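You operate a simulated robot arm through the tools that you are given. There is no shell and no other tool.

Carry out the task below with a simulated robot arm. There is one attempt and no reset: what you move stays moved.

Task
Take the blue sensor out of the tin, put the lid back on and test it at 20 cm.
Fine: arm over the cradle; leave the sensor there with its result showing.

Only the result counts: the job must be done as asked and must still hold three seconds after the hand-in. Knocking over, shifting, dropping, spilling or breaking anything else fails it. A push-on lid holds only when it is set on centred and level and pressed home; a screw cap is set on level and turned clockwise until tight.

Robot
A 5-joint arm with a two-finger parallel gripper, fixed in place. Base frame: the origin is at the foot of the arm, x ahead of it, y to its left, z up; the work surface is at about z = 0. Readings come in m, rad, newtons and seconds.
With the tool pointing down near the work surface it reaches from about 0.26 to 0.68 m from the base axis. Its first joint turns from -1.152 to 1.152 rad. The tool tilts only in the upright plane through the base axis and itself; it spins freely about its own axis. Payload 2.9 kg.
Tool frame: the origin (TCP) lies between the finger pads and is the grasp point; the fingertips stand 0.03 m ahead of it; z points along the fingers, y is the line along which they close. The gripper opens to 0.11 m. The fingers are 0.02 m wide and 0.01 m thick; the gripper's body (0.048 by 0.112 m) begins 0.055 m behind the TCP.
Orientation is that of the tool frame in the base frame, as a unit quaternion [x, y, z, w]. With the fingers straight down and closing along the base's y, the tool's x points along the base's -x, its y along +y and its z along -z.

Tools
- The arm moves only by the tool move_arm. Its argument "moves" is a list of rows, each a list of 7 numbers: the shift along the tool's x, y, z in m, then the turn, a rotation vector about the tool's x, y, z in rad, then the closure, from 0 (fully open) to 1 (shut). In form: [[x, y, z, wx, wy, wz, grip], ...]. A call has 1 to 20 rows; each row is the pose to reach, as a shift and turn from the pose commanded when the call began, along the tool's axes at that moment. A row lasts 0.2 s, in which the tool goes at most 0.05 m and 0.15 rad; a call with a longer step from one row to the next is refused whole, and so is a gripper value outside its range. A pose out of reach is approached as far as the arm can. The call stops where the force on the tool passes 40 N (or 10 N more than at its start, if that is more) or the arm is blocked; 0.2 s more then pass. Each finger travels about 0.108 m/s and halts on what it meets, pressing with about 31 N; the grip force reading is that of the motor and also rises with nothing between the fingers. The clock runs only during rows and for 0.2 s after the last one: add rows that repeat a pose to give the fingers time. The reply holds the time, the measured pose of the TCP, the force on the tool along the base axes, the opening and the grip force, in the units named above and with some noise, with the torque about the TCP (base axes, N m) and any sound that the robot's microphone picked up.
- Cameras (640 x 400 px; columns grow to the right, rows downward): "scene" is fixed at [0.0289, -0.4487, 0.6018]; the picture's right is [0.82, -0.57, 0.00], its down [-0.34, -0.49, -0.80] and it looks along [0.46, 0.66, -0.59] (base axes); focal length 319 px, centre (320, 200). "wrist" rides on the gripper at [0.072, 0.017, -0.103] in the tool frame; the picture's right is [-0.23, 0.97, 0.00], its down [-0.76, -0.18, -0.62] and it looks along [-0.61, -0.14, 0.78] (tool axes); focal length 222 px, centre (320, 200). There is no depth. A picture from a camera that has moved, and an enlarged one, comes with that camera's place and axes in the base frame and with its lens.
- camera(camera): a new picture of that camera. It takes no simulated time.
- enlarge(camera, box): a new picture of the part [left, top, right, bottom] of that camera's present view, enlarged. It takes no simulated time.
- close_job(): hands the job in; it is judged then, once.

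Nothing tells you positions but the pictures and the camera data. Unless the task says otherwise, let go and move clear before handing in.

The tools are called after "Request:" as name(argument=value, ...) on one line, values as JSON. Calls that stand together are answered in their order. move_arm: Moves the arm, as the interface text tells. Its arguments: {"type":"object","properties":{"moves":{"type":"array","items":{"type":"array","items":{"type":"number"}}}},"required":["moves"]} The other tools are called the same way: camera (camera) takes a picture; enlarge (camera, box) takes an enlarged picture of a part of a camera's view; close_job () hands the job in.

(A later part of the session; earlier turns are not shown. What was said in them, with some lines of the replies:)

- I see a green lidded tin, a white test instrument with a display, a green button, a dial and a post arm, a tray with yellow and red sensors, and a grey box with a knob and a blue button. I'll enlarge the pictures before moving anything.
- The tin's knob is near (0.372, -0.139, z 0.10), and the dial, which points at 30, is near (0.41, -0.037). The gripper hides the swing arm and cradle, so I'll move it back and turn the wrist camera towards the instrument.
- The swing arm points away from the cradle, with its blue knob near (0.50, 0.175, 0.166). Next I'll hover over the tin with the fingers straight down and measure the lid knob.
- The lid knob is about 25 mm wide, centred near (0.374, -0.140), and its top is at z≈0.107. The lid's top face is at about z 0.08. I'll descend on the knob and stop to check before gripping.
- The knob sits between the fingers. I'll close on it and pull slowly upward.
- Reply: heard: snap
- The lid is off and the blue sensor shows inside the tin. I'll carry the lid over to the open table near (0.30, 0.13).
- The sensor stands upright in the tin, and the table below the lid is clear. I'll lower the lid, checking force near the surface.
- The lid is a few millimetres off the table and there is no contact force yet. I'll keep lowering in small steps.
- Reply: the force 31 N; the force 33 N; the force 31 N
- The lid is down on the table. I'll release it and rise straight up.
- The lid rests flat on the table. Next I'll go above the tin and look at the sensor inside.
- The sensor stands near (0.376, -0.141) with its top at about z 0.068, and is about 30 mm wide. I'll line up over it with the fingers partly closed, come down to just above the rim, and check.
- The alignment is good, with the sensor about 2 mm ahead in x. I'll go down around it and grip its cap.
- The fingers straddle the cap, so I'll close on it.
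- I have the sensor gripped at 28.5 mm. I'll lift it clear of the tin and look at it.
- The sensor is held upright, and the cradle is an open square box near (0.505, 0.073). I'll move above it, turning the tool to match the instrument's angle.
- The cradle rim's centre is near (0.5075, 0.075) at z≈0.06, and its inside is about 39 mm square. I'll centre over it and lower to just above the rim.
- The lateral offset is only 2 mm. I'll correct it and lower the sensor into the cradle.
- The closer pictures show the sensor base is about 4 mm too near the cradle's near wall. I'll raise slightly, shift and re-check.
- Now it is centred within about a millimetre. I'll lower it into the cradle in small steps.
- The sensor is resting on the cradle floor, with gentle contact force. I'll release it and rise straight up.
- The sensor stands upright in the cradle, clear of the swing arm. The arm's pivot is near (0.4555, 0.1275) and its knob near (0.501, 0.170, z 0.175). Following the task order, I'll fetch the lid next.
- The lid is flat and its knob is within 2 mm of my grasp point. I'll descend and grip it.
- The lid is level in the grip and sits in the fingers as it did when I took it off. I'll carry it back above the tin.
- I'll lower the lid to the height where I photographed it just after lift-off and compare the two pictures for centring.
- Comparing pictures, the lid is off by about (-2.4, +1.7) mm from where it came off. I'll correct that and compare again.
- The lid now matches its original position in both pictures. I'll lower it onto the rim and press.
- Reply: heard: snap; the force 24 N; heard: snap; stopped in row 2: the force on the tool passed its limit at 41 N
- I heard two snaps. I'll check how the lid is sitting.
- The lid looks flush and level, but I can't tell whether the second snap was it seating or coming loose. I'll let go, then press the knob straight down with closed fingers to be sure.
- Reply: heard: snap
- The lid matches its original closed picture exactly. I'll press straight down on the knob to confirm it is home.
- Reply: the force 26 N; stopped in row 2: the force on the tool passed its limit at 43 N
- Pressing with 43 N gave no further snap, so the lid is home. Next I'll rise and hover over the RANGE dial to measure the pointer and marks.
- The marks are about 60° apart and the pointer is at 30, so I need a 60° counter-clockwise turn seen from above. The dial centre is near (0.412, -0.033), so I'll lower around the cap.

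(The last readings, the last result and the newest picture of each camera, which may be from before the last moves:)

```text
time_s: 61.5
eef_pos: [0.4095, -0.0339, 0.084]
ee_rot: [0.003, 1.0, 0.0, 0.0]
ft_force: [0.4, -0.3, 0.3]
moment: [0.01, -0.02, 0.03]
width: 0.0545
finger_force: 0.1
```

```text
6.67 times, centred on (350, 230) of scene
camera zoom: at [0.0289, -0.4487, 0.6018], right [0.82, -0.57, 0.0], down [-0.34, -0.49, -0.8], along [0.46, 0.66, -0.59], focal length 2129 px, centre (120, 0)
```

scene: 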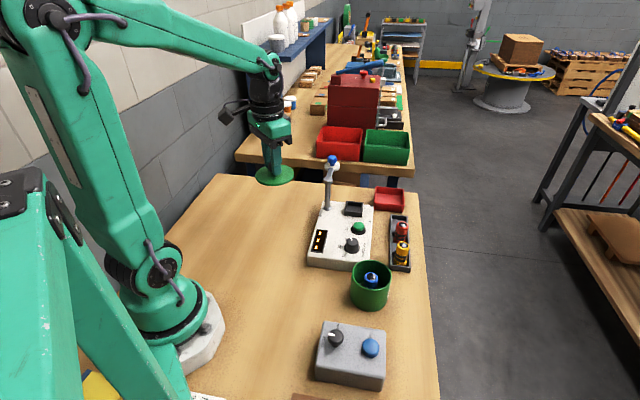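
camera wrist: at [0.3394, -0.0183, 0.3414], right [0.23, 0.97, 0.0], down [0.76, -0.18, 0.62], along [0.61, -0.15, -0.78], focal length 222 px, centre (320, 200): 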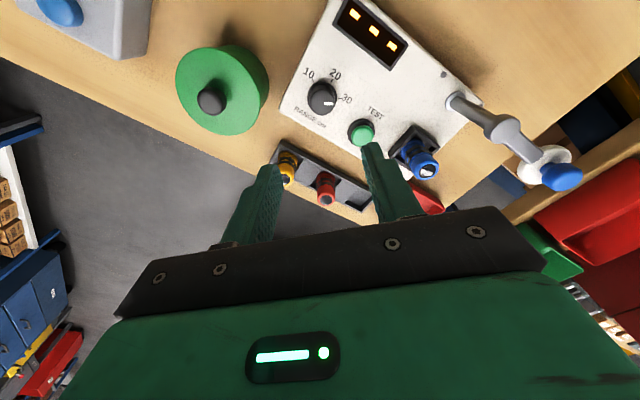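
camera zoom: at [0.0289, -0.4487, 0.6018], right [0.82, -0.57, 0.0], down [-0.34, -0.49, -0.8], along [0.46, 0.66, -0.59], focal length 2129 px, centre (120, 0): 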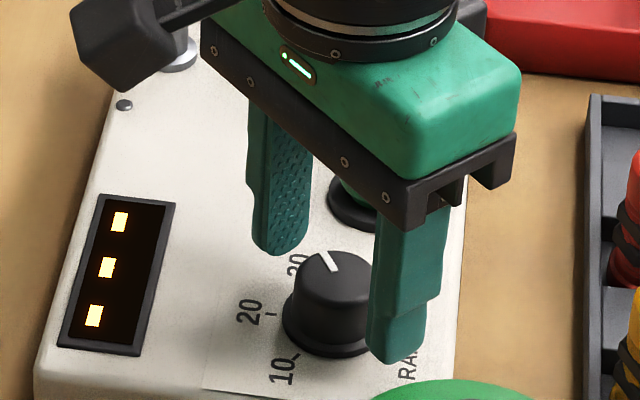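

The fingers surround the cap above its flange. I'll close on it and turn 60° counter-clockwise.

Request:
move_arm(moves=[[0, 0, 0, 0, 0, 0, 0.6], [0, 0, 0, 0, 0, 0, 0.7], [0, 0, 0, 0, 0, 0, 0.8], [0, 0, 0, 0, 0, 0, 0.9], [0, 0, 0, 0, 0, 0, 0.9]])

Request:
move_arm(moves=[[0, 0, 0, 0, 0, -0.1, 0.9], [0, 0, 0, 0, 0, -0.2, 0.9], [0, 0, 0, 0, 0, -0.3, 0.9], [0, 0, 0, 0, 0, -0.4, 0.9], [0, 0, 0, 0, 0, -0.5, 0.9], [0, 0, 0, 0, 0, -0.6, 0.9], [0, 0, 0, 0, 0, -0.7, 0.9], [0, 0, 0, 0, 0, -0.8, 0.9], [0, 0, 0, 0, 0, -0.9, 0.9], [0, 0, 0, 0, 0, -1.0, 0.9], [0, 0, 0, 0, 0, -1.06, 0.9], [0, 0, 0, 0, 0, -1.06, 0.9]])

Request:
enlarge(camera="scene", box=[320, 200, 380, 260])

Request:
enlarge(camera="wrist", box=[220, 60, 420, 200])

```text
time_s: 62.7
eef_pos: [0.4111, -0.0329, 0.0837]
ee_rot: [0.002, 1.0, 0.0, 0.0]
ft_force: [2.1, 22.9, -0.7]
moment: [0.85, -0.01, 0.02]
width: 0.0316
finger_force: 44.4
```

```text
time_s: 65.3
eef_pos: [0.4115, -0.0341, 0.0846]
ee_rot: [-0.504, 0.864, -0.001, 0.002]
ft_force: [10.9, 21.0, 3.8]
moment: [0.8, -0.2, 0.03]
width: 0.032
finger_force: 45.1
```

```text
6.67 times, centred on (350, 230) of scene
camera zoom: at [0.0289, -0.4487, 0.6018], right [0.82, -0.57, 0.0], down [-0.34, -0.49, -0.8], along [0.46, 0.66, -0.59], focal length 2129 px, centre (120, 0)
```

zoom: 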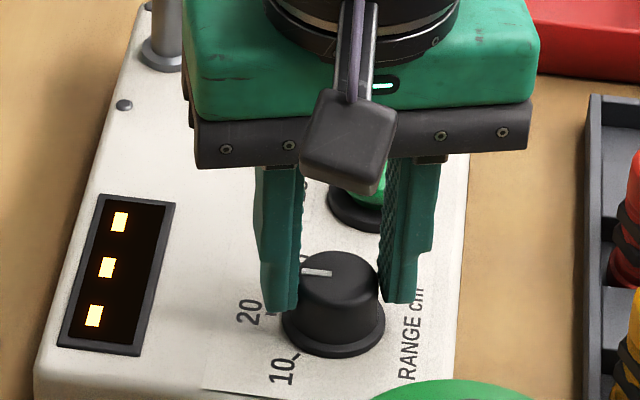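

```text
2.86 times, centred on (320, 130) of wrist
camera zoom: at [0.361, -0.089, 0.1879], right [-0.74, 0.68, 0.0], down [0.53, 0.58, 0.63], along [0.43, 0.46, -0.78], focal length 635 px, centre (320, 400)
```

zoom: 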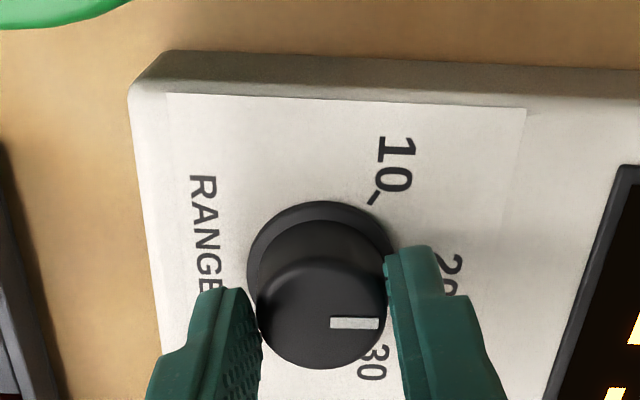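

The dial turned with the tool. I'll open, rise and check the pointer against the 20 mark.

Request:
move_arm(moves=[[0, 0, 0, 0, 0, 0, 0.7], [0, 0, 0, 0, 0, 0, 0.5], [0, 0, 0, 0, 0, 0, 0.5], [0, 0, -0.03, 0, 0, 0, 0.5], [0, 0, -0.07, 0, 0, 0, 0.5], [0, 0, -0.09, 0, 0, 0, 0.5], [0, 0, -0.09, 0, 0, 0, 0.5]])

Request:
enlarge(camera="scene", box=[320, 200, 380, 260])

Request:
enlarge(camera="wrist", box=[240, 60, 400, 160])

```text
time_s: 66.9
eef_pos: [0.4104, -0.0337, 0.1736]
ee_rot: [-0.503, 0.864, 0.0, 0.0]
ft_force: [-0.5, -0.5, -1.3]
moment: [-0.01, -0.01, 0.03]
width: 0.0549
finger_force: 0.2
```

```text
6.67 times, centred on (350, 230) of scene
camera zoom: at [0.0289, -0.4487, 0.6018], right [0.82, -0.57, 0.0], down [-0.34, -0.49, -0.8], along [0.46, 0.66, -0.59], focal length 2129 px, centre (120, 0)
```

zoom: 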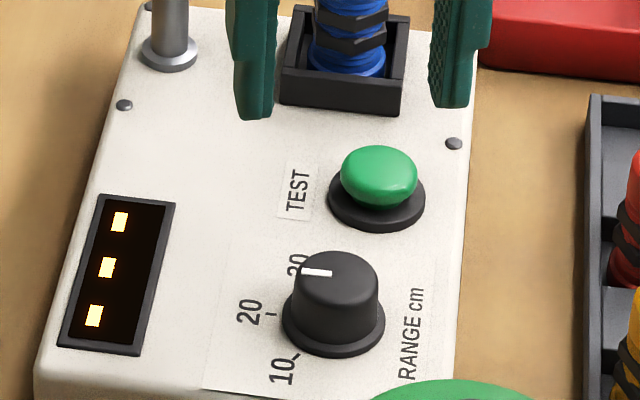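

```text
4.00 times, centred on (320, 110) of wrist
camera zoom: at [0.3603, -0.0889, 0.2788], right [-0.73, 0.68, 0.0], down [0.53, 0.57, 0.62], along [0.42, 0.46, -0.78], focal length 888 px, centre (320, 560)
```

zoom: 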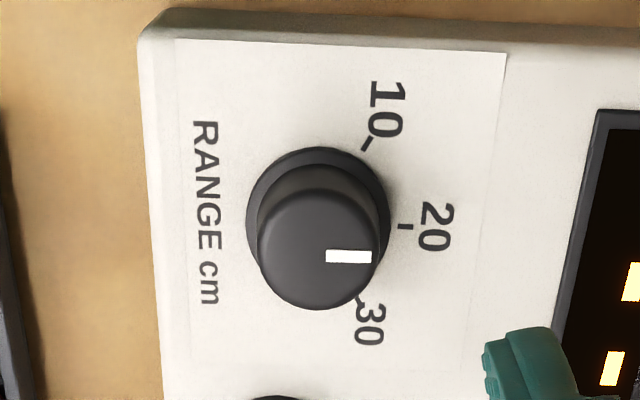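

The pointer now lines up with 20. Next I'll hover over the swing arm's blue knob with the fingers across its direction of travel.

Request:
move_arm(moves=[[0, 0, -0.04, 0, 0, 0, 0.5], [-0.03, 0.003, -0.0764, 0, 0, 0.05, 0.5], [-0.07, 0.006, -0.0764, 0, 0, 0.1, 0.5], [-0.11, 0.01, -0.0764, 0, 0, 0.15, 0.5], [-0.15, 0.014, -0.0764, 0, 0, 0.2, 0.5], [-0.19, 0.018, -0.0764, 0, 0, 0.25, 0.5], [-0.2218, 0.0219, -0.0764, 0, 0, 0.305, 0.5], [-0.2218, 0.0219, -0.0764, 0, 0, 0.305, 0.5]])

Request:
camera(camera="wrist")

Request:
enlarge(camera="wrist", box=[220, 60, 420, 200])

Request:
enlarge(camera="scene", box=[290, 120, 390, 220])

```text
time_s: 68.7
eef_pos: [0.5011, 0.1704, 0.2517]
ee_rot: [-0.365, 0.931, 0.0, 0.0]
ft_force: [0.0, -0.1, 0.0]
moment: [-0.02, 0.02, 0.03]
width: 0.0551
finger_force: 0.1
```

```text
taken
camera wrist: at [0.4375, 0.1333, 0.3547], right [-0.5, 0.87, 0.0], down [0.68, 0.39, 0.62], along [0.54, 0.31, -0.78], focal length 222 px, centre (320, 200)
```

wrist: 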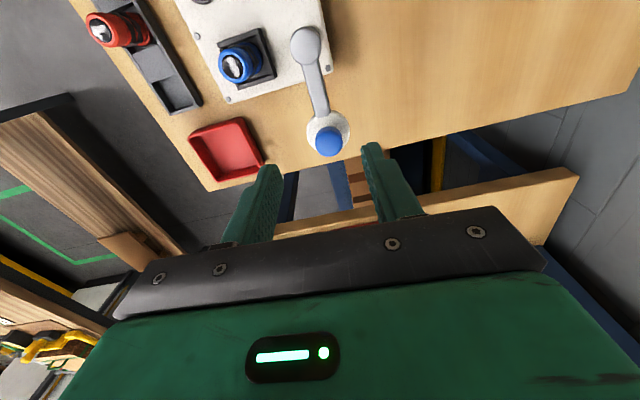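

```text
2.86 times, centred on (320, 130) of wrist
camera zoom: at [0.4375, 0.1333, 0.3547], right [-0.5, 0.87, 0.0], down [0.68, 0.39, 0.62], along [0.54, 0.31, -0.78], focal length 635 px, centre (320, 400)
```

zoom: 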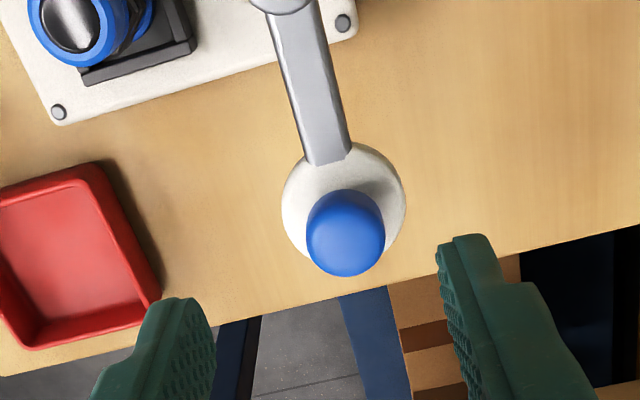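

```text
4.00 times, centred on (340, 170) of scene
camera zoom: at [0.0289, -0.4487, 0.6018], right [0.82, -0.57, 0.0], down [-0.34, -0.49, -0.8], along [0.46, 0.66, -0.59], focal length 1278 px, centre (240, 320)
```

zoom: 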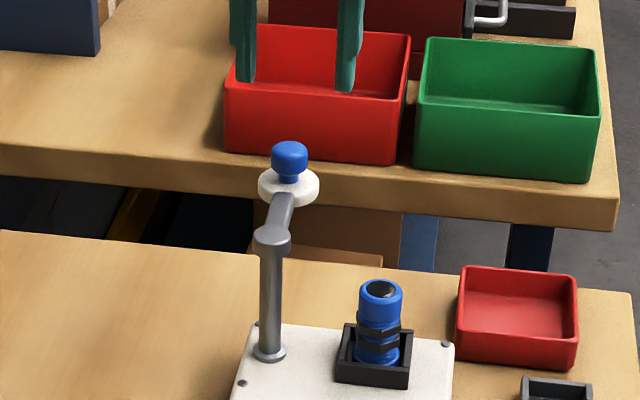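

The blue knob is near (0.505, 0.180), about 24 mm wide. From the pivot that is 73 mm, the same as the cradle's distance, and the arm needs to swing about 90°. I'll lower a loose cage around the knob.

Request:
move_arm(moves=[[-0.0094, 0.0043, 0.01, 0, 0, 0, 0.55], [-0.0094, 0.0043, 0.03, 0, 0, 0, 0.55], [-0.0094, 0.0043, 0.045, 0, 0, 0, 0.55], [-0.0094, 0.0043, 0.045, 0, 0, 0, 0.55]])

Request:
enlarge(camera="wrist", box=[220, 80, 420, 220])

Request:
enlarge(camera="scene", box=[310, 130, 370, 190])

```text
time_s: 69.7
eef_pos: [0.5057, 0.1792, 0.2073]
ee_rot: [-0.365, 0.931, 0.0, 0.0]
ft_force: [-1.7, 0.1, 0.6]
moment: [0.0, -0.03, 0.0]
width: 0.0494
finger_force: 0.1
```

```text
2.86 times, centred on (320, 150) of wrist
camera zoom: at [0.4408, 0.142, 0.3105], right [-0.5, 0.87, 0.0], down [0.68, 0.39, 0.62], along [0.54, 0.31, -0.78], focal length 635 px, centre (320, 343)
```

zoom: 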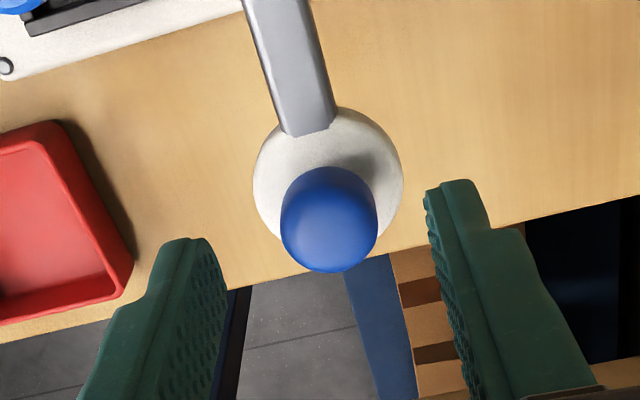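

```text
6.67 times, centred on (340, 160) of scene
camera zoom: at [0.0289, -0.4487, 0.6018], right [0.82, -0.57, 0.0], down [-0.34, -0.49, -0.8], along [0.46, 0.66, -0.59], focal length 2129 px, centre (187, 467)
```

zoom: 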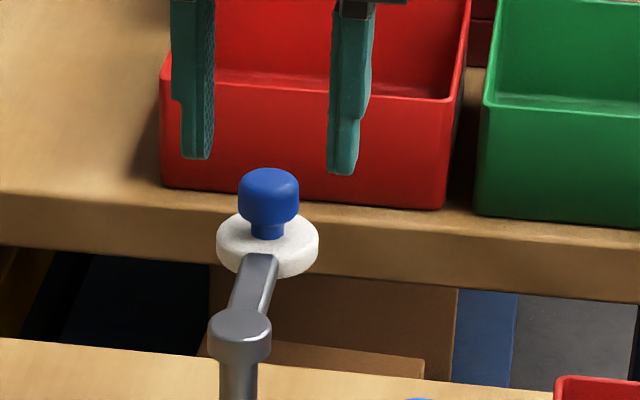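

The knob is centred between the fingers. I'll lower so the tips are beside the knob and above the white disc, then narrow the cage.

Request:
move_arm(moves=[[0, 0.001, 0.006, 0, 0, 0, 0.55], [0, 0.001, 0.012, 0, 0, 0, 0.55], [0, 0.001, 0.015, 0, 0, 0, 0.6], [0, 0.001, 0.015, 0, 0, 0, 0.68], [0, 0.001, 0.015, 0, 0, 0, 0.72], [0, 0.001, 0.015, 0, 0, 0, 0.72]])

Request:
enlarge(camera="wrist", box=[220, 100, 420, 240])

Request:
enlarge(camera="scene", box=[310, 130, 370, 190])

```text
time_s: 71.1
eef_pos: [0.5053, 0.1808, 0.1901]
ee_rot: [-0.366, 0.931, 0.0, 0.0]
ft_force: [-0.4, 0.6, 1.0]
moment: [0.03, -0.02, -0.02]
width: 0.0309
finger_force: 0.0
```

```text
2.86 times, centred on (320, 170) of wrist
camera zoom: at [0.4409, 0.143, 0.2943], right [-0.5, 0.87, 0.0], down [0.68, 0.39, 0.62], along [0.54, 0.31, -0.78], focal length 635 px, centre (320, 286)
```

zoom: 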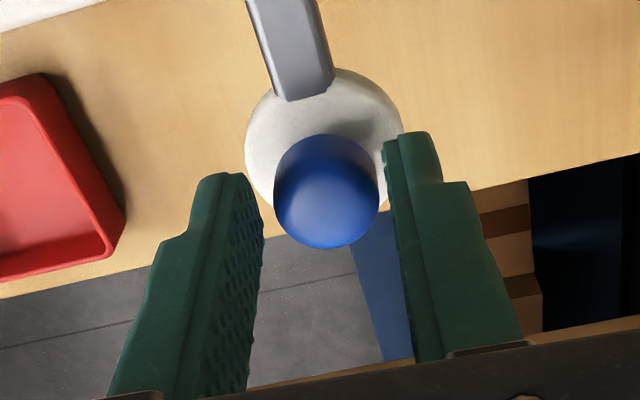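

```text
6.67 times, centred on (340, 160) of scene
camera zoom: at [0.0289, -0.4487, 0.6018], right [0.82, -0.57, 0.0], down [-0.34, -0.49, -0.8], along [0.46, 0.66, -0.59], focal length 2129 px, centre (187, 467)
```

zoom: 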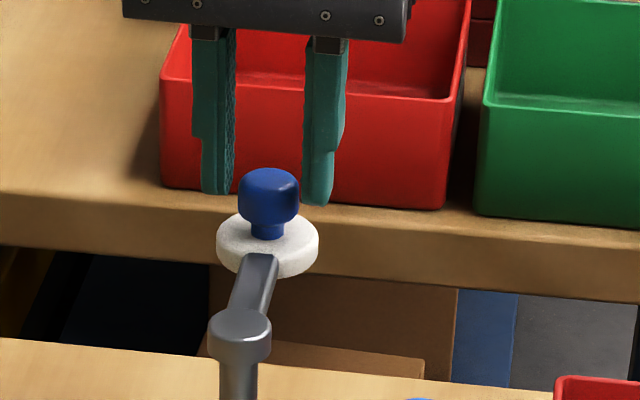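

The cage is around the knob. I'll go 4 mm lower for a better side contact and swing the first part of the arc, then check.

Request:
move_arm(moves=[[0.001, 0, 0.004, 0, 0, 0, 0.72], [0.001, 0, 0.004, 0, 0, 0, 0.72]])

Request:
move_arm(moves=[[0.0001, -0.0094, 0, 0, 0, 0.13, 0.72], [0.0014, -0.0186, 0, 0, 0, 0.26, 0.72], [0.004, -0.0276, 0, 0, 0, 0.39, 0.72], [0.0076, -0.0362, 0, 0, 0, 0.52, 0.72], [0.0124, -0.0443, 0, 0, 0, 0.65, 0.72]])

Request:
camera(camera="wrist")

Request:
enlarge(camera="scene", box=[300, 130, 400, 230])

```text
time_s: 71.7
eef_pos: [0.5044, 0.1793, 0.1867]
ee_rot: [-0.365, 0.931, 0.0, 0.0]
ft_force: [0.0, 0.3, -0.2]
moment: [0.0, -0.03, 0.0]
width: 0.0308
finger_force: 0.1
```

```text
time_s: 72.9
eef_pos: [0.5255, 0.1381, 0.1868]
ee_rot: [-0.048, 0.999, 0.0, 0.0]
ft_force: [-0.7, 0.5, 0.0]
moment: [0.0, -0.01, -0.01]
width: 0.0309
finger_force: 0.1
```

```text
taken
camera wrist: at [0.4521, 0.1479, 0.2906], right [0.13, 0.99, 0.0], down [0.77, -0.1, 0.62], along [0.62, -0.08, -0.78], focal length 222 px, centre (320, 200)
```

wrist: 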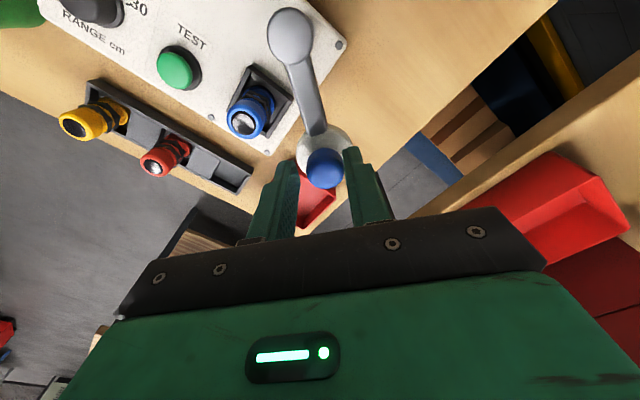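

```text
4.00 times, centred on (350, 180) of scene
camera zoom: at [0.0289, -0.4487, 0.6018], right [0.82, -0.57, 0.0], down [-0.34, -0.49, -0.8], along [0.46, 0.66, -0.59], focal length 1278 px, centre (200, 280)
```

zoom: 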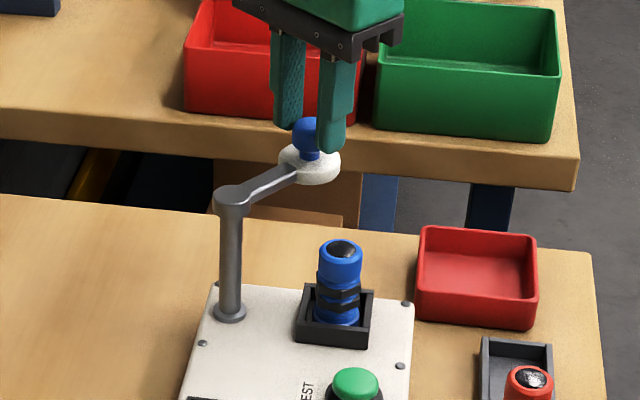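

The arm swings freely and follows the cage. I'll continue the arc towards the cradle.

Request:
move_arm(moves=[[0.0001, -0.0092, 0, 0, 0, 0.13, 0.72], [0.0014, -0.0184, 0, 0, 0, 0.26, 0.72], [0.0039, -0.0273, 0, 0, 0, 0.39, 0.72], [0.0075, -0.0357, 0, 0, 0, 0.52, 0.72], [0.0122, -0.0437, 0, 0, 0, 0.65, 0.72], [0.0178, -0.051, 0, 0, 0, 0.78, 0.72], [0.0244, -0.0575, 0, 0, 0, 0.91, 0.72]])

Request:
camera(camera="wrist")

Request:
enlarge(camera="scene", box=[320, 150, 400, 230])

```text
time_s: 74.5
eef_pos: [0.5064, 0.078, 0.1857]
ee_rot: [0.396, 0.918, 0.0, 0.001]
ft_force: [0.4, 0.3, -0.3]
moment: [-0.04, -0.01, 0.02]
width: 0.0307
finger_force: 0.1
```

```text
taken
camera wrist: at [0.4691, 0.1425, 0.2896], right [0.86, 0.5, 0.0], down [0.39, -0.68, 0.62], along [0.31, -0.54, -0.78], focal length 222 px, centre (320, 200)
```

wrist: 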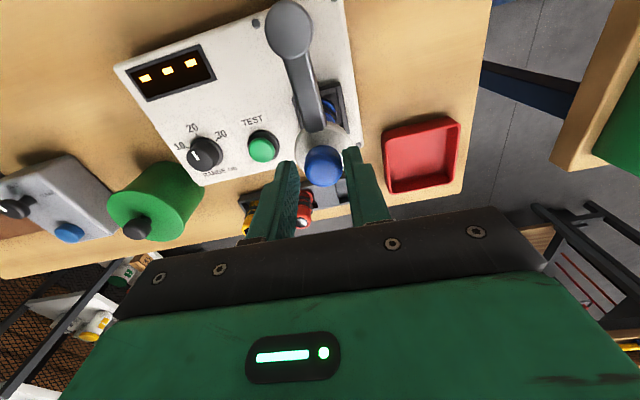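

```text
5.00 times, centred on (360, 190) of scene
camera zoom: at [0.0289, -0.4487, 0.6018], right [0.82, -0.57, 0.0], down [-0.34, -0.49, -0.8], along [0.46, 0.66, -0.59], focal length 1597 px, centre (120, 250)
```

zoom: 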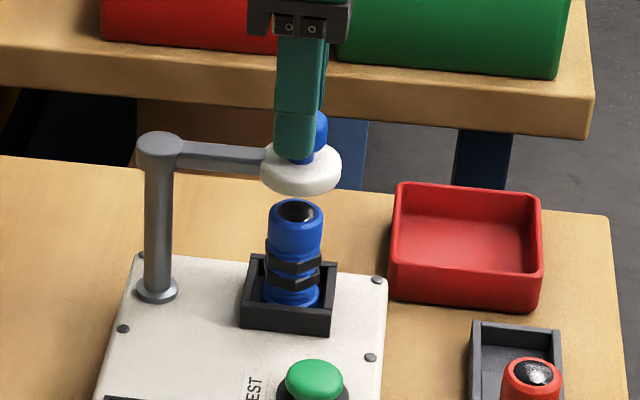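

Request:
enlarge(camera="wrist", box=[240, 40, 400, 200])

Request:
enlarge(camera="scene", box=[335, 165, 385, 215])

```text
2.50 times, centred on (320, 120) of wrist
camera zoom: at [0.4691, 0.1425, 0.2896], right [0.86, 0.5, 0.0], down [0.39, -0.68, 0.62], along [0.31, -0.54, -0.78], focal length 555 px, centre (320, 400)
```

zoom: 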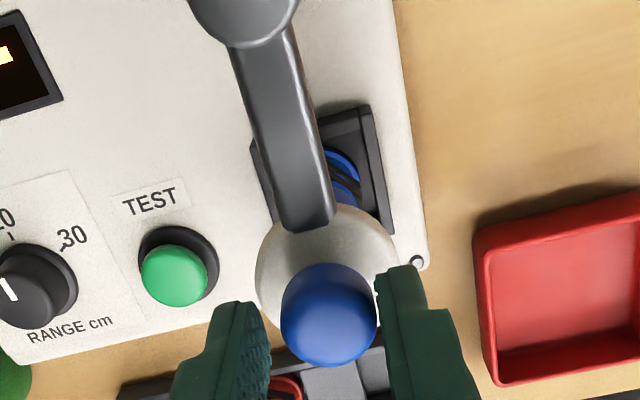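

```text
8.00 times, centred on (360, 190) of scene
camera zoom: at [0.0289, -0.4487, 0.6018], right [0.82, -0.57, 0.0], down [-0.34, -0.49, -0.8], along [0.46, 0.66, -0.59], focal length 2555 px, centre (0, 280)
```

zoom: 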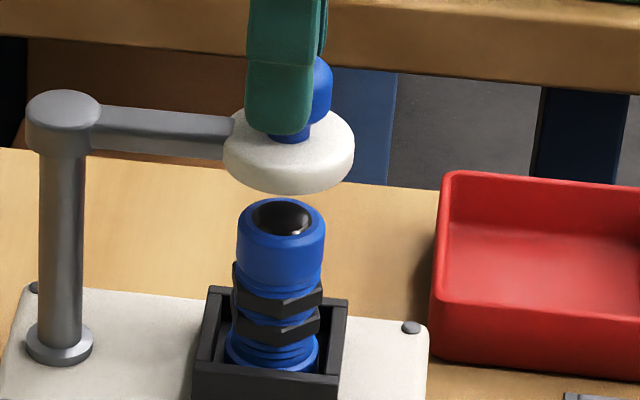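

The disc is over the sensor, within 2 mm in both views. I'll nudge it slightly further, then open and rise straight up.

Request:
move_arm(moves=[[0, -0.0017, 0, 0, 0, 0.024, 0.72], [0, -0.0017, 0, 0, 0, 0.024, 0.72], [0, 0, 0, 0, 0, 0.024, 0.65], [0, 0, 0, 0, 0, 0.024, 0.6], [0, 0, 0, 0, 0, 0.024, 0.6], [0, 0, -0.02, 0, 0, 0.024, 0.6], [0, 0, -0.06, 0, 0, 0.024, 0.6], [0, 0, -0.08, 0, 0, 0.024, 0.6], [0, 0, -0.08, 0, 0, 0.024, 0.6]])

Request:
camera(camera="wrist")

Request:
enlarge(camera="wrist", box=[160, 0, 400, 150])

Request:
enlarge(camera="scene", box=[310, 150, 410, 250])

```text
time_s: 76.5
eef_pos: [0.5071, 0.0778, 0.265]
ee_rot: [0.406, 0.914, 0.001, 0.0]
ft_force: [-0.5, 1.0, 1.2]
moment: [-0.04, 0.0, -0.03]
width: 0.044
finger_force: 0.1
```

```text
taken
camera wrist: at [0.4707, 0.1426, 0.3692], right [0.87, 0.48, 0.0], down [0.38, -0.68, 0.62], along [0.3, -0.55, -0.78], focal length 222 px, centre (320, 200)
```

wrist: 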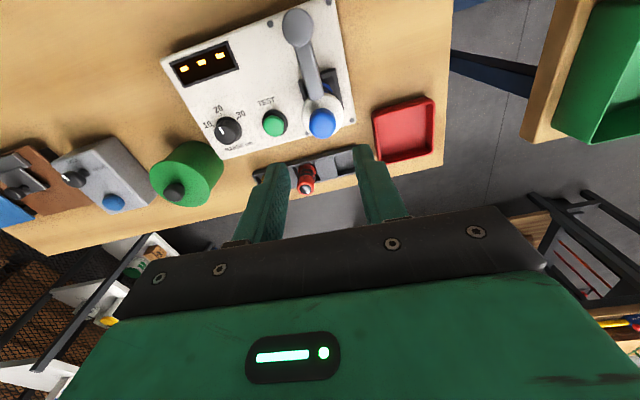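

```text
2.67 times, centred on (280, 75) of wrist
camera zoom: at [0.4707, 0.1426, 0.3692], right [0.87, 0.48, 0.0], down [0.38, -0.68, 0.62], along [0.3, -0.55, -0.78], focal length 592 px, centre (427, 533)
```

zoom: 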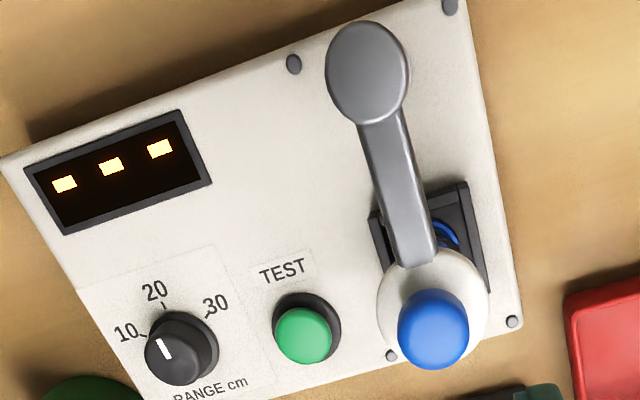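

```text
4.00 times, centred on (360, 200) of scene
camera zoom: at [0.0289, -0.4487, 0.6018], right [0.82, -0.57, 0.0], down [-0.34, -0.49, -0.8], along [0.46, 0.66, -0.59], focal length 1278 px, centre (160, 200)
```

zoom: 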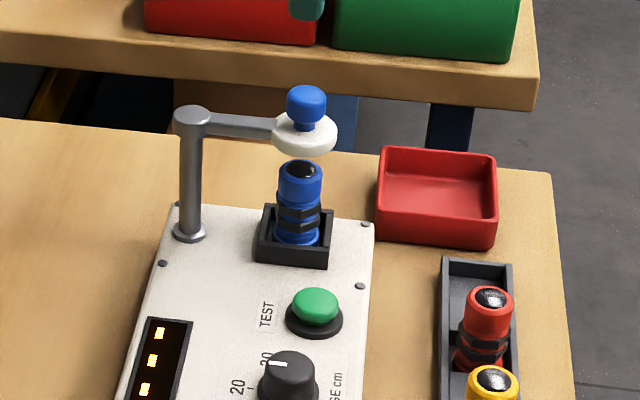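

The arm is over the cradle and the dial pointer is on 20. Only the test is left: the TEST button is near (0.470, 0.008). I'll turn the tool so its body stays clear of the arm, close the fingers and hover over the button.

Request:
move_arm(moves=[[-0.002, -0.006, 0, 0, 0, -0.145, 0.7], [-0.004, -0.012, 0, 0, 0, -0.29, 0.8], [-0.006, -0.018, 0, 0, 0, -0.435, 0.9], [-0.008, -0.024, 0, 0, 0, -0.58, 1], [-0.01, -0.03, 0, 0, 0, -0.725, 1], [-0.012, -0.036, 0, 0, 0, -0.87, 1], [-0.014, -0.042, 0, 0, 0, -1.015, 1], [-0.016, -0.048, 0, 0, 0, -1.16, 1], [-0.018, -0.054, 0, 0, 0, -1.305, 1], [-0.02, -0.06, 0, 0, 0, -1.45, 1], [-0.022, -0.066, 0, 0, 0, -1.595, 1], [-0.025, -0.072, 0, 0, 0, -1.74, 1], [-0.0271, -0.0744, 0, 0, 0, -1.885, 1], [-0.0271, -0.0744, 0.04, 0, 0, -1.885, 1], [-0.0271, -0.0744, 0.08, 0, 0, -1.885, 1], [-0.0271, -0.0744, 0.11, 0, 0, -1.885, 1], [-0.0271, -0.0744, 0.12, 0, 0, -1.885, 1], [-0.0271, -0.0744, 0.12, 0, 0, -1.885, 1]])

Request:
camera(camera="wrist")

Request:
enlarge(camera="wrist", box=[220, 60, 420, 200])

Request:
enlarge(camera="scene", box=[310, 150, 410, 250])

```text
time_s: 80.3
eef_pos: [0.4694, 0.0071, 0.1465]
ee_rot: [-0.5, 0.866, 0.0, 0.001]
ft_force: [-0.5, -0.1, 0.6]
moment: [0.0, 0.0, -0.01]
width: 0.0
finger_force: 31.0
```

```text
taken
camera wrist: at [0.4189, -0.0482, 0.2497], right [-0.73, 0.68, 0.0], down [0.53, 0.57, 0.62], along [0.43, 0.46, -0.78], focal length 222 px, centre (320, 200)
```

wrist: 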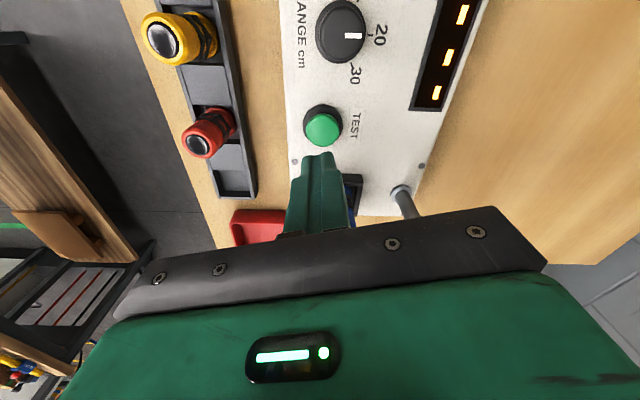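

```text
2.86 times, centred on (320, 130) of wrist
camera zoom: at [0.4189, -0.0482, 0.2497], right [-0.73, 0.68, 0.0], down [0.53, 0.57, 0.62], along [0.43, 0.46, -0.78], focal length 635 px, centre (320, 400)
```

zoom: 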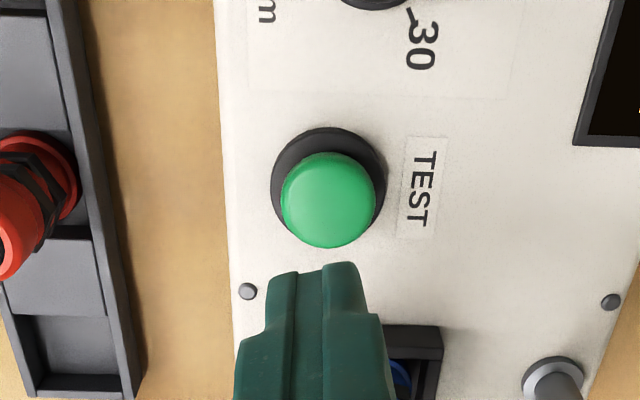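

```text
4.00 times, centred on (360, 200) of scene
camera zoom: at [0.0289, -0.4487, 0.6018], right [0.82, -0.57, 0.0], down [-0.34, -0.49, -0.8], along [0.46, 0.66, -0.59], focal length 1278 px, centre (160, 200)
```

zoom: 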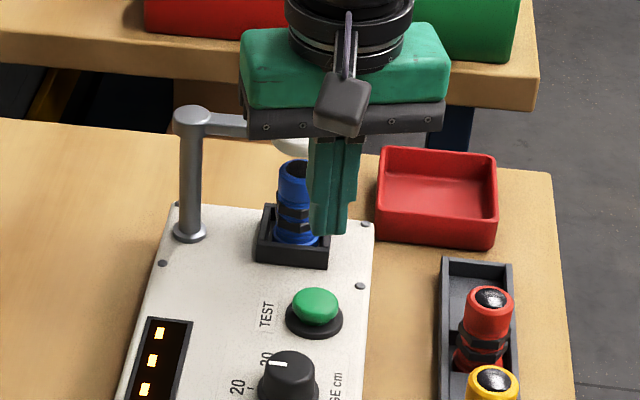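

The fingertips line up with the button, needing a 2.5 mm sideways correction. I'll descend and press gently.

Request:
move_arm(moves=[[0, 0.0025, 0.015, 0, 0, 0, 1], [0, 0.0025, 0.03, 0, 0, 0, 1], [0, 0.0025, 0.042, 0, 0, 0, 1], [0, 0.0025, 0.048, 0, 0, 0, 1]])

Request:
enlarge(camera="scene", box=[320, 180, 400, 260])

Request:
enlarge(camera="wrist", box=[220, 60, 420, 200])

```text
time_s: 81.3
eef_pos: [0.4667, 0.0088, 0.0986]
ee_rot: [-0.501, 0.866, 0.0, 0.0]
ft_force: [-0.6, -0.9, 0.3]
moment: [0.01, 0.01, 0.03]
width: 0.0002
finger_force: 31.2
```

```text
5.00 times, centred on (360, 220) of scene
camera zoom: at [0.0289, -0.4487, 0.6018], right [0.82, -0.57, 0.0], down [-0.34, -0.49, -0.8], along [0.46, 0.66, -0.59], focal length 1597 px, centre (120, 100)
```

zoom: 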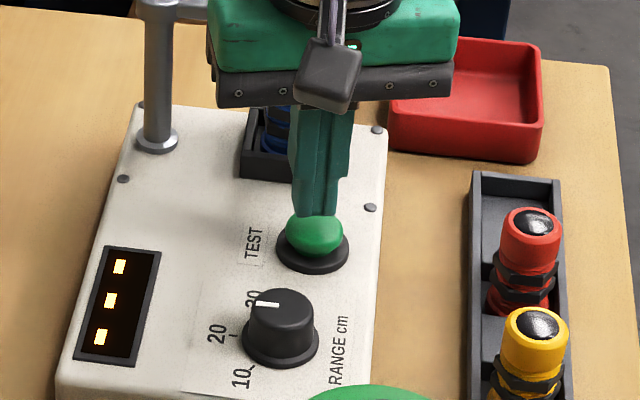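

```text
2.86 times, centred on (320, 130) of wrist
camera zoom: at [0.4163, -0.0449, 0.2021], right [-0.73, 0.68, 0.0], down [0.53, 0.57, 0.62], along [0.43, 0.46, -0.78], focal length 635 px, centre (320, 400)
```

zoom: 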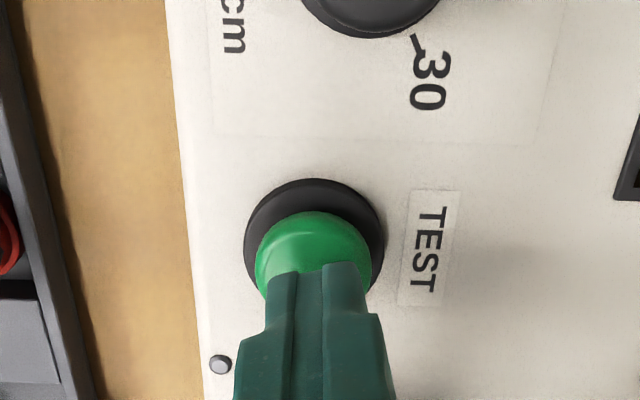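

Request:
move_arm(moves=[[0, 0, 0.003, 0, 0, 0, 1], [0, 0, 0.006, 0, 0, 0, 1], [0, 0, 0.008, 0, 0, 0, 1]])

Request:
enlarge(camera="scene", box=[320, 180, 400, 260])

```text
time_s: 82.1
eef_pos: [0.4674, 0.009, 0.0912]
ee_rot: [-0.5, 0.866, 0.0, 0.0]
ft_force: [0.3, -0.4, 0.5]
moment: [0.01, 0.01, 0.01]
width: 0.0
finger_force: 31.5
```

```text
5.00 times, centred on (360, 220) of scene
camera zoom: at [0.0289, -0.4487, 0.6018], right [0.82, -0.57, 0.0], down [-0.34, -0.49, -0.8], along [0.46, 0.66, -0.59], focal length 1597 px, centre (120, 100)
```

zoom: 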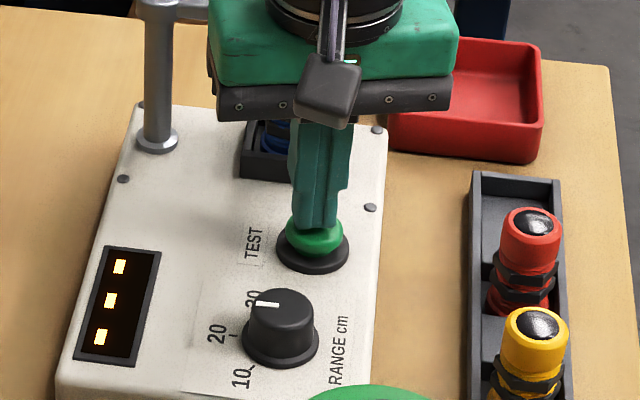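

Request:
move_arm(moves=[[0, 0, 0.001, 0, 0, 0, 1], [0, 0, 0.002, 0, 0, 0, 1]])

Request:
move_arm(moves=[[0, 0, 0.001, 0, 0, 0, 1], [0, 0, 0.002, 0, 0, 0, 1]])

Request:
enlarge(camera="scene", box=[320, 180, 400, 260])

```text
time_s: 82.7
eef_pos: [0.4676, 0.0096, 0.0883]
ee_rot: [-0.5, 0.866, 0.001, 0.0]
ft_force: [0.1, -0.9, 0.5]
moment: [0.01, 0.0, -0.01]
width: 0.0
finger_force: 31.5
```

```text
time_s: 83.3
eef_pos: [0.4675, 0.0092, 0.0868]
ee_rot: [-0.501, 0.865, 0.0, 0.0]
ft_force: [0.3, 0.2, 1.1]
moment: [0.0, 0.0, 0.01]
width: 0.0001
finger_force: 30.8
```

```text
5.00 times, centred on (360, 220) of scene
camera zoom: at [0.0289, -0.4487, 0.6018], right [0.82, -0.57, 0.0], down [-0.34, -0.49, -0.8], along [0.46, 0.66, -0.59], focal length 1597 px, centre (120, 100)
```

zoom: 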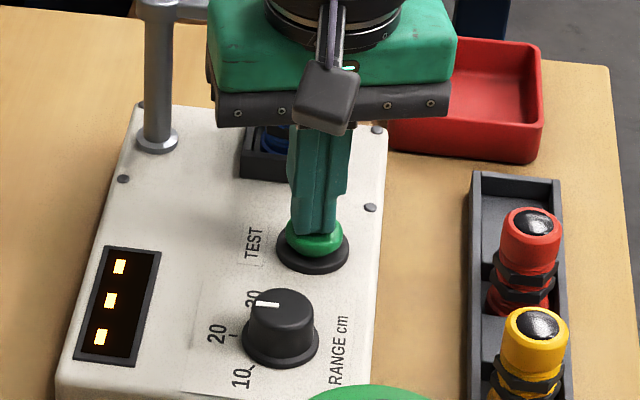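

Request:
move_arm(moves=[[0, 0, 0.001, 0, 0, 0, 1], [0, 0, 0.002, 0, 0, 0, 1]])

Request:
move_arm(moves=[[0, 0, 0.001, 0, 0, 0, 1], [0, 0, 0.002, 0, 0, 0, 1]])

Request:
enlarge(camera="scene", box=[320, 180, 400, 260])

```text
time_s: 83.9
eef_pos: [0.4679, 0.0095, 0.0849]
ee_rot: [-0.5, 0.866, 0.0, 0.0]
ft_force: [-1.0, 1.4, 1.4]
moment: [0.04, 0.05, 0.01]
width: 0.0
finger_force: 31.1
heard: click
```

```text
time_s: 84.5
eef_pos: [0.4676, 0.0089, 0.0829]
ee_rot: [-0.501, 0.865, 0.0, 0.001]
ft_force: [0.7, -2.1, 2.9]
moment: [-0.03, -0.02, 0.03]
width: 0.0002
finger_force: 31.2
```

```text
5.00 times, centred on (360, 220) of scene
camera zoom: at [0.0289, -0.4487, 0.6018], right [0.82, -0.57, 0.0], down [-0.34, -0.49, -0.8], along [0.46, 0.66, -0.59], focal length 1597 px, centre (120, 100)
```

zoom: 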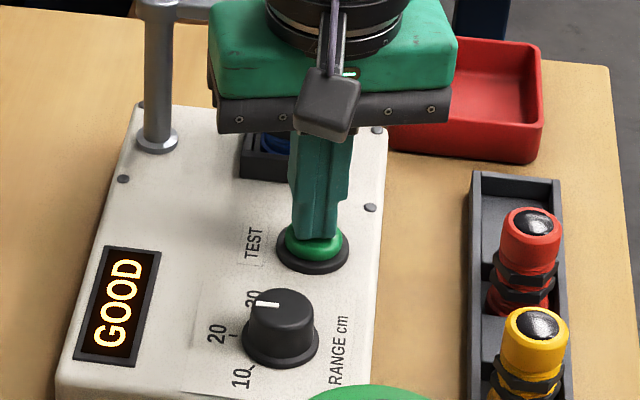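

The button clicked and the display reads GOOD. I'll rise straight up and check everything.

Request:
move_arm(moves=[[0, 0, -0.005, 0, 0, 0, 1], [0, 0, -0.02, 0, 0, 0, 1], [0, 0, -0.06, 0, 0, 0, 1], [0, 0, -0.1, 0, 0, 0, 1], [0, 0, -0.14, 0, 0, 0, 1], [0.03, 0, -0.18, 0, 0, 0, 1], [0.07, 0, -0.2, 0, 0, 0, 1], [0.11, 0, -0.2, 0, 0, 0, 1], [0.14, 0, -0.2, 0, 0, 0, 1], [0.14, 0, -0.2, 0, 0, 0, 1]])

Request:
camera(camera="scene")

Request:
enlarge(camera="scene", box=[300, 150, 420, 270])

Request:
enlarge(camera="scene", box=[330, 240, 410, 320])

Request:
camera(camera="wrist")

```text
time_s: 86.7
eef_pos: [0.3957, -0.1134, 0.2791]
ee_rot: [-0.502, 0.865, 0.0, 0.0]
ft_force: [0.3, 0.0, -0.3]
moment: [0.02, 0.01, -0.03]
width: 0.0
finger_force: 30.8
```

```text
taken
```

scene: 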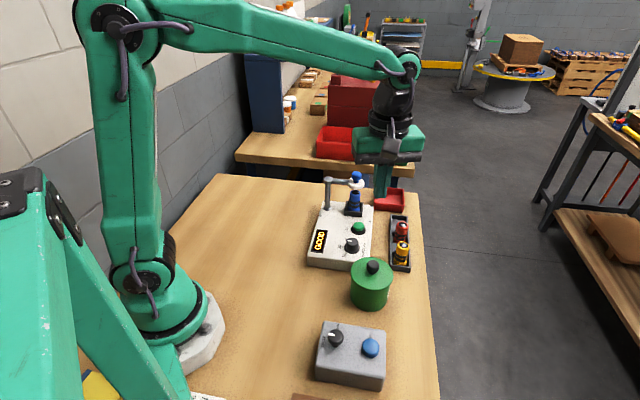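

```text
3.33 times, centred on (360, 210) of scene
camera zoom: at [0.0289, -0.4487, 0.6018], right [0.82, -0.57, 0.0], down [-0.34, -0.49, -0.8], along [0.46, 0.66, -0.59], focal length 1064 px, centre (187, 167)
```

zoom: 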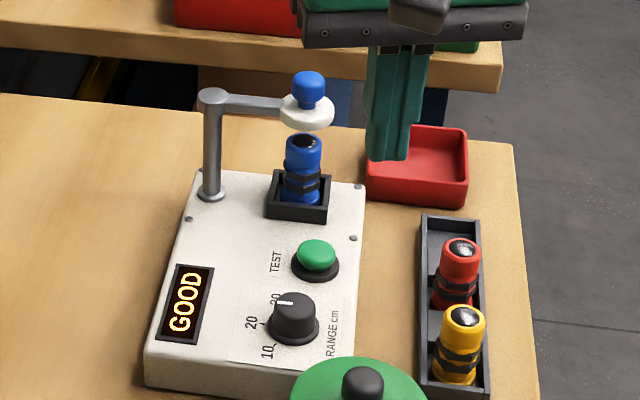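

```text
5.00 times, centred on (370, 280) of scene
camera zoom: at [0.0289, -0.4487, 0.6018], right [0.82, -0.57, 0.0], down [-0.34, -0.49, -0.8], along [0.46, 0.66, -0.59], focal length 1597 px, centre (70, -200)
```

zoom: 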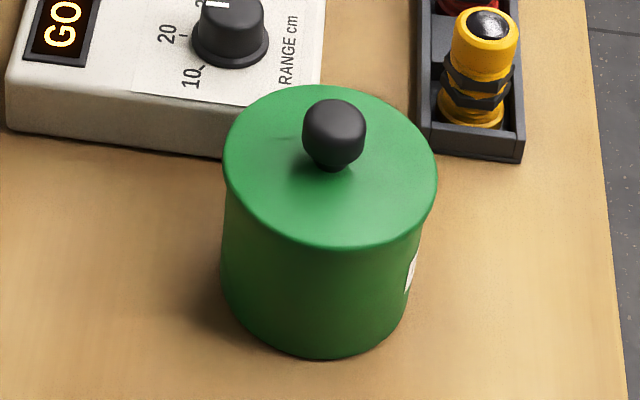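

```text
taken
camera wrist: at [0.3465, -0.1674, 0.3834], right [-0.73, 0.68, 0.0], down [0.53, 0.57, 0.62], along [0.43, 0.46, -0.78], focal length 222 px, centre (320, 200)
```

wrist: 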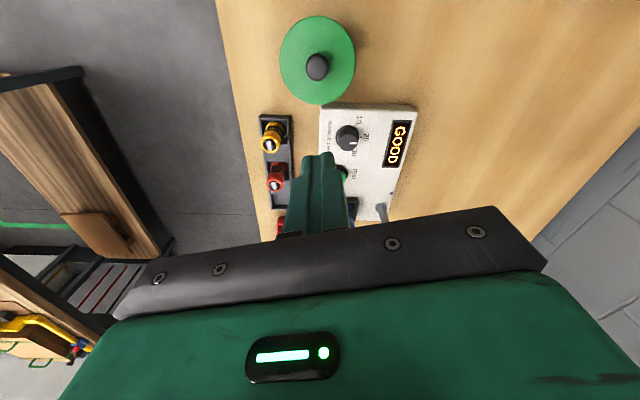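

The display reads GOOD, the blue sensor is in the cradle with the arm over it, and the dial is on 20. The lid is level and pressed home, nothing else has moved, and the gripper is clear, so I'm handing in the job.

Request:
close_job()

```text
The job is handed in.
```

The blue sensor tested **GOOD** at 20 cm, and I've handed the job in. It is still in the cradle with the arm over it and its result showing.

- **Lid:** it is back on the tin and looks exactly as it did before I opened it. I heard three snaps while putting it on and letting go. A final 43 N press on the knob gave no more, so I take it as fully seated, though I didn't pull on it to check.
- **Dial:** the RANGE dial is now at 20; it was at 30 when I started.
- **Everything else:** nothing else looks moved in the final pictures, and the gripper is empty and clear.
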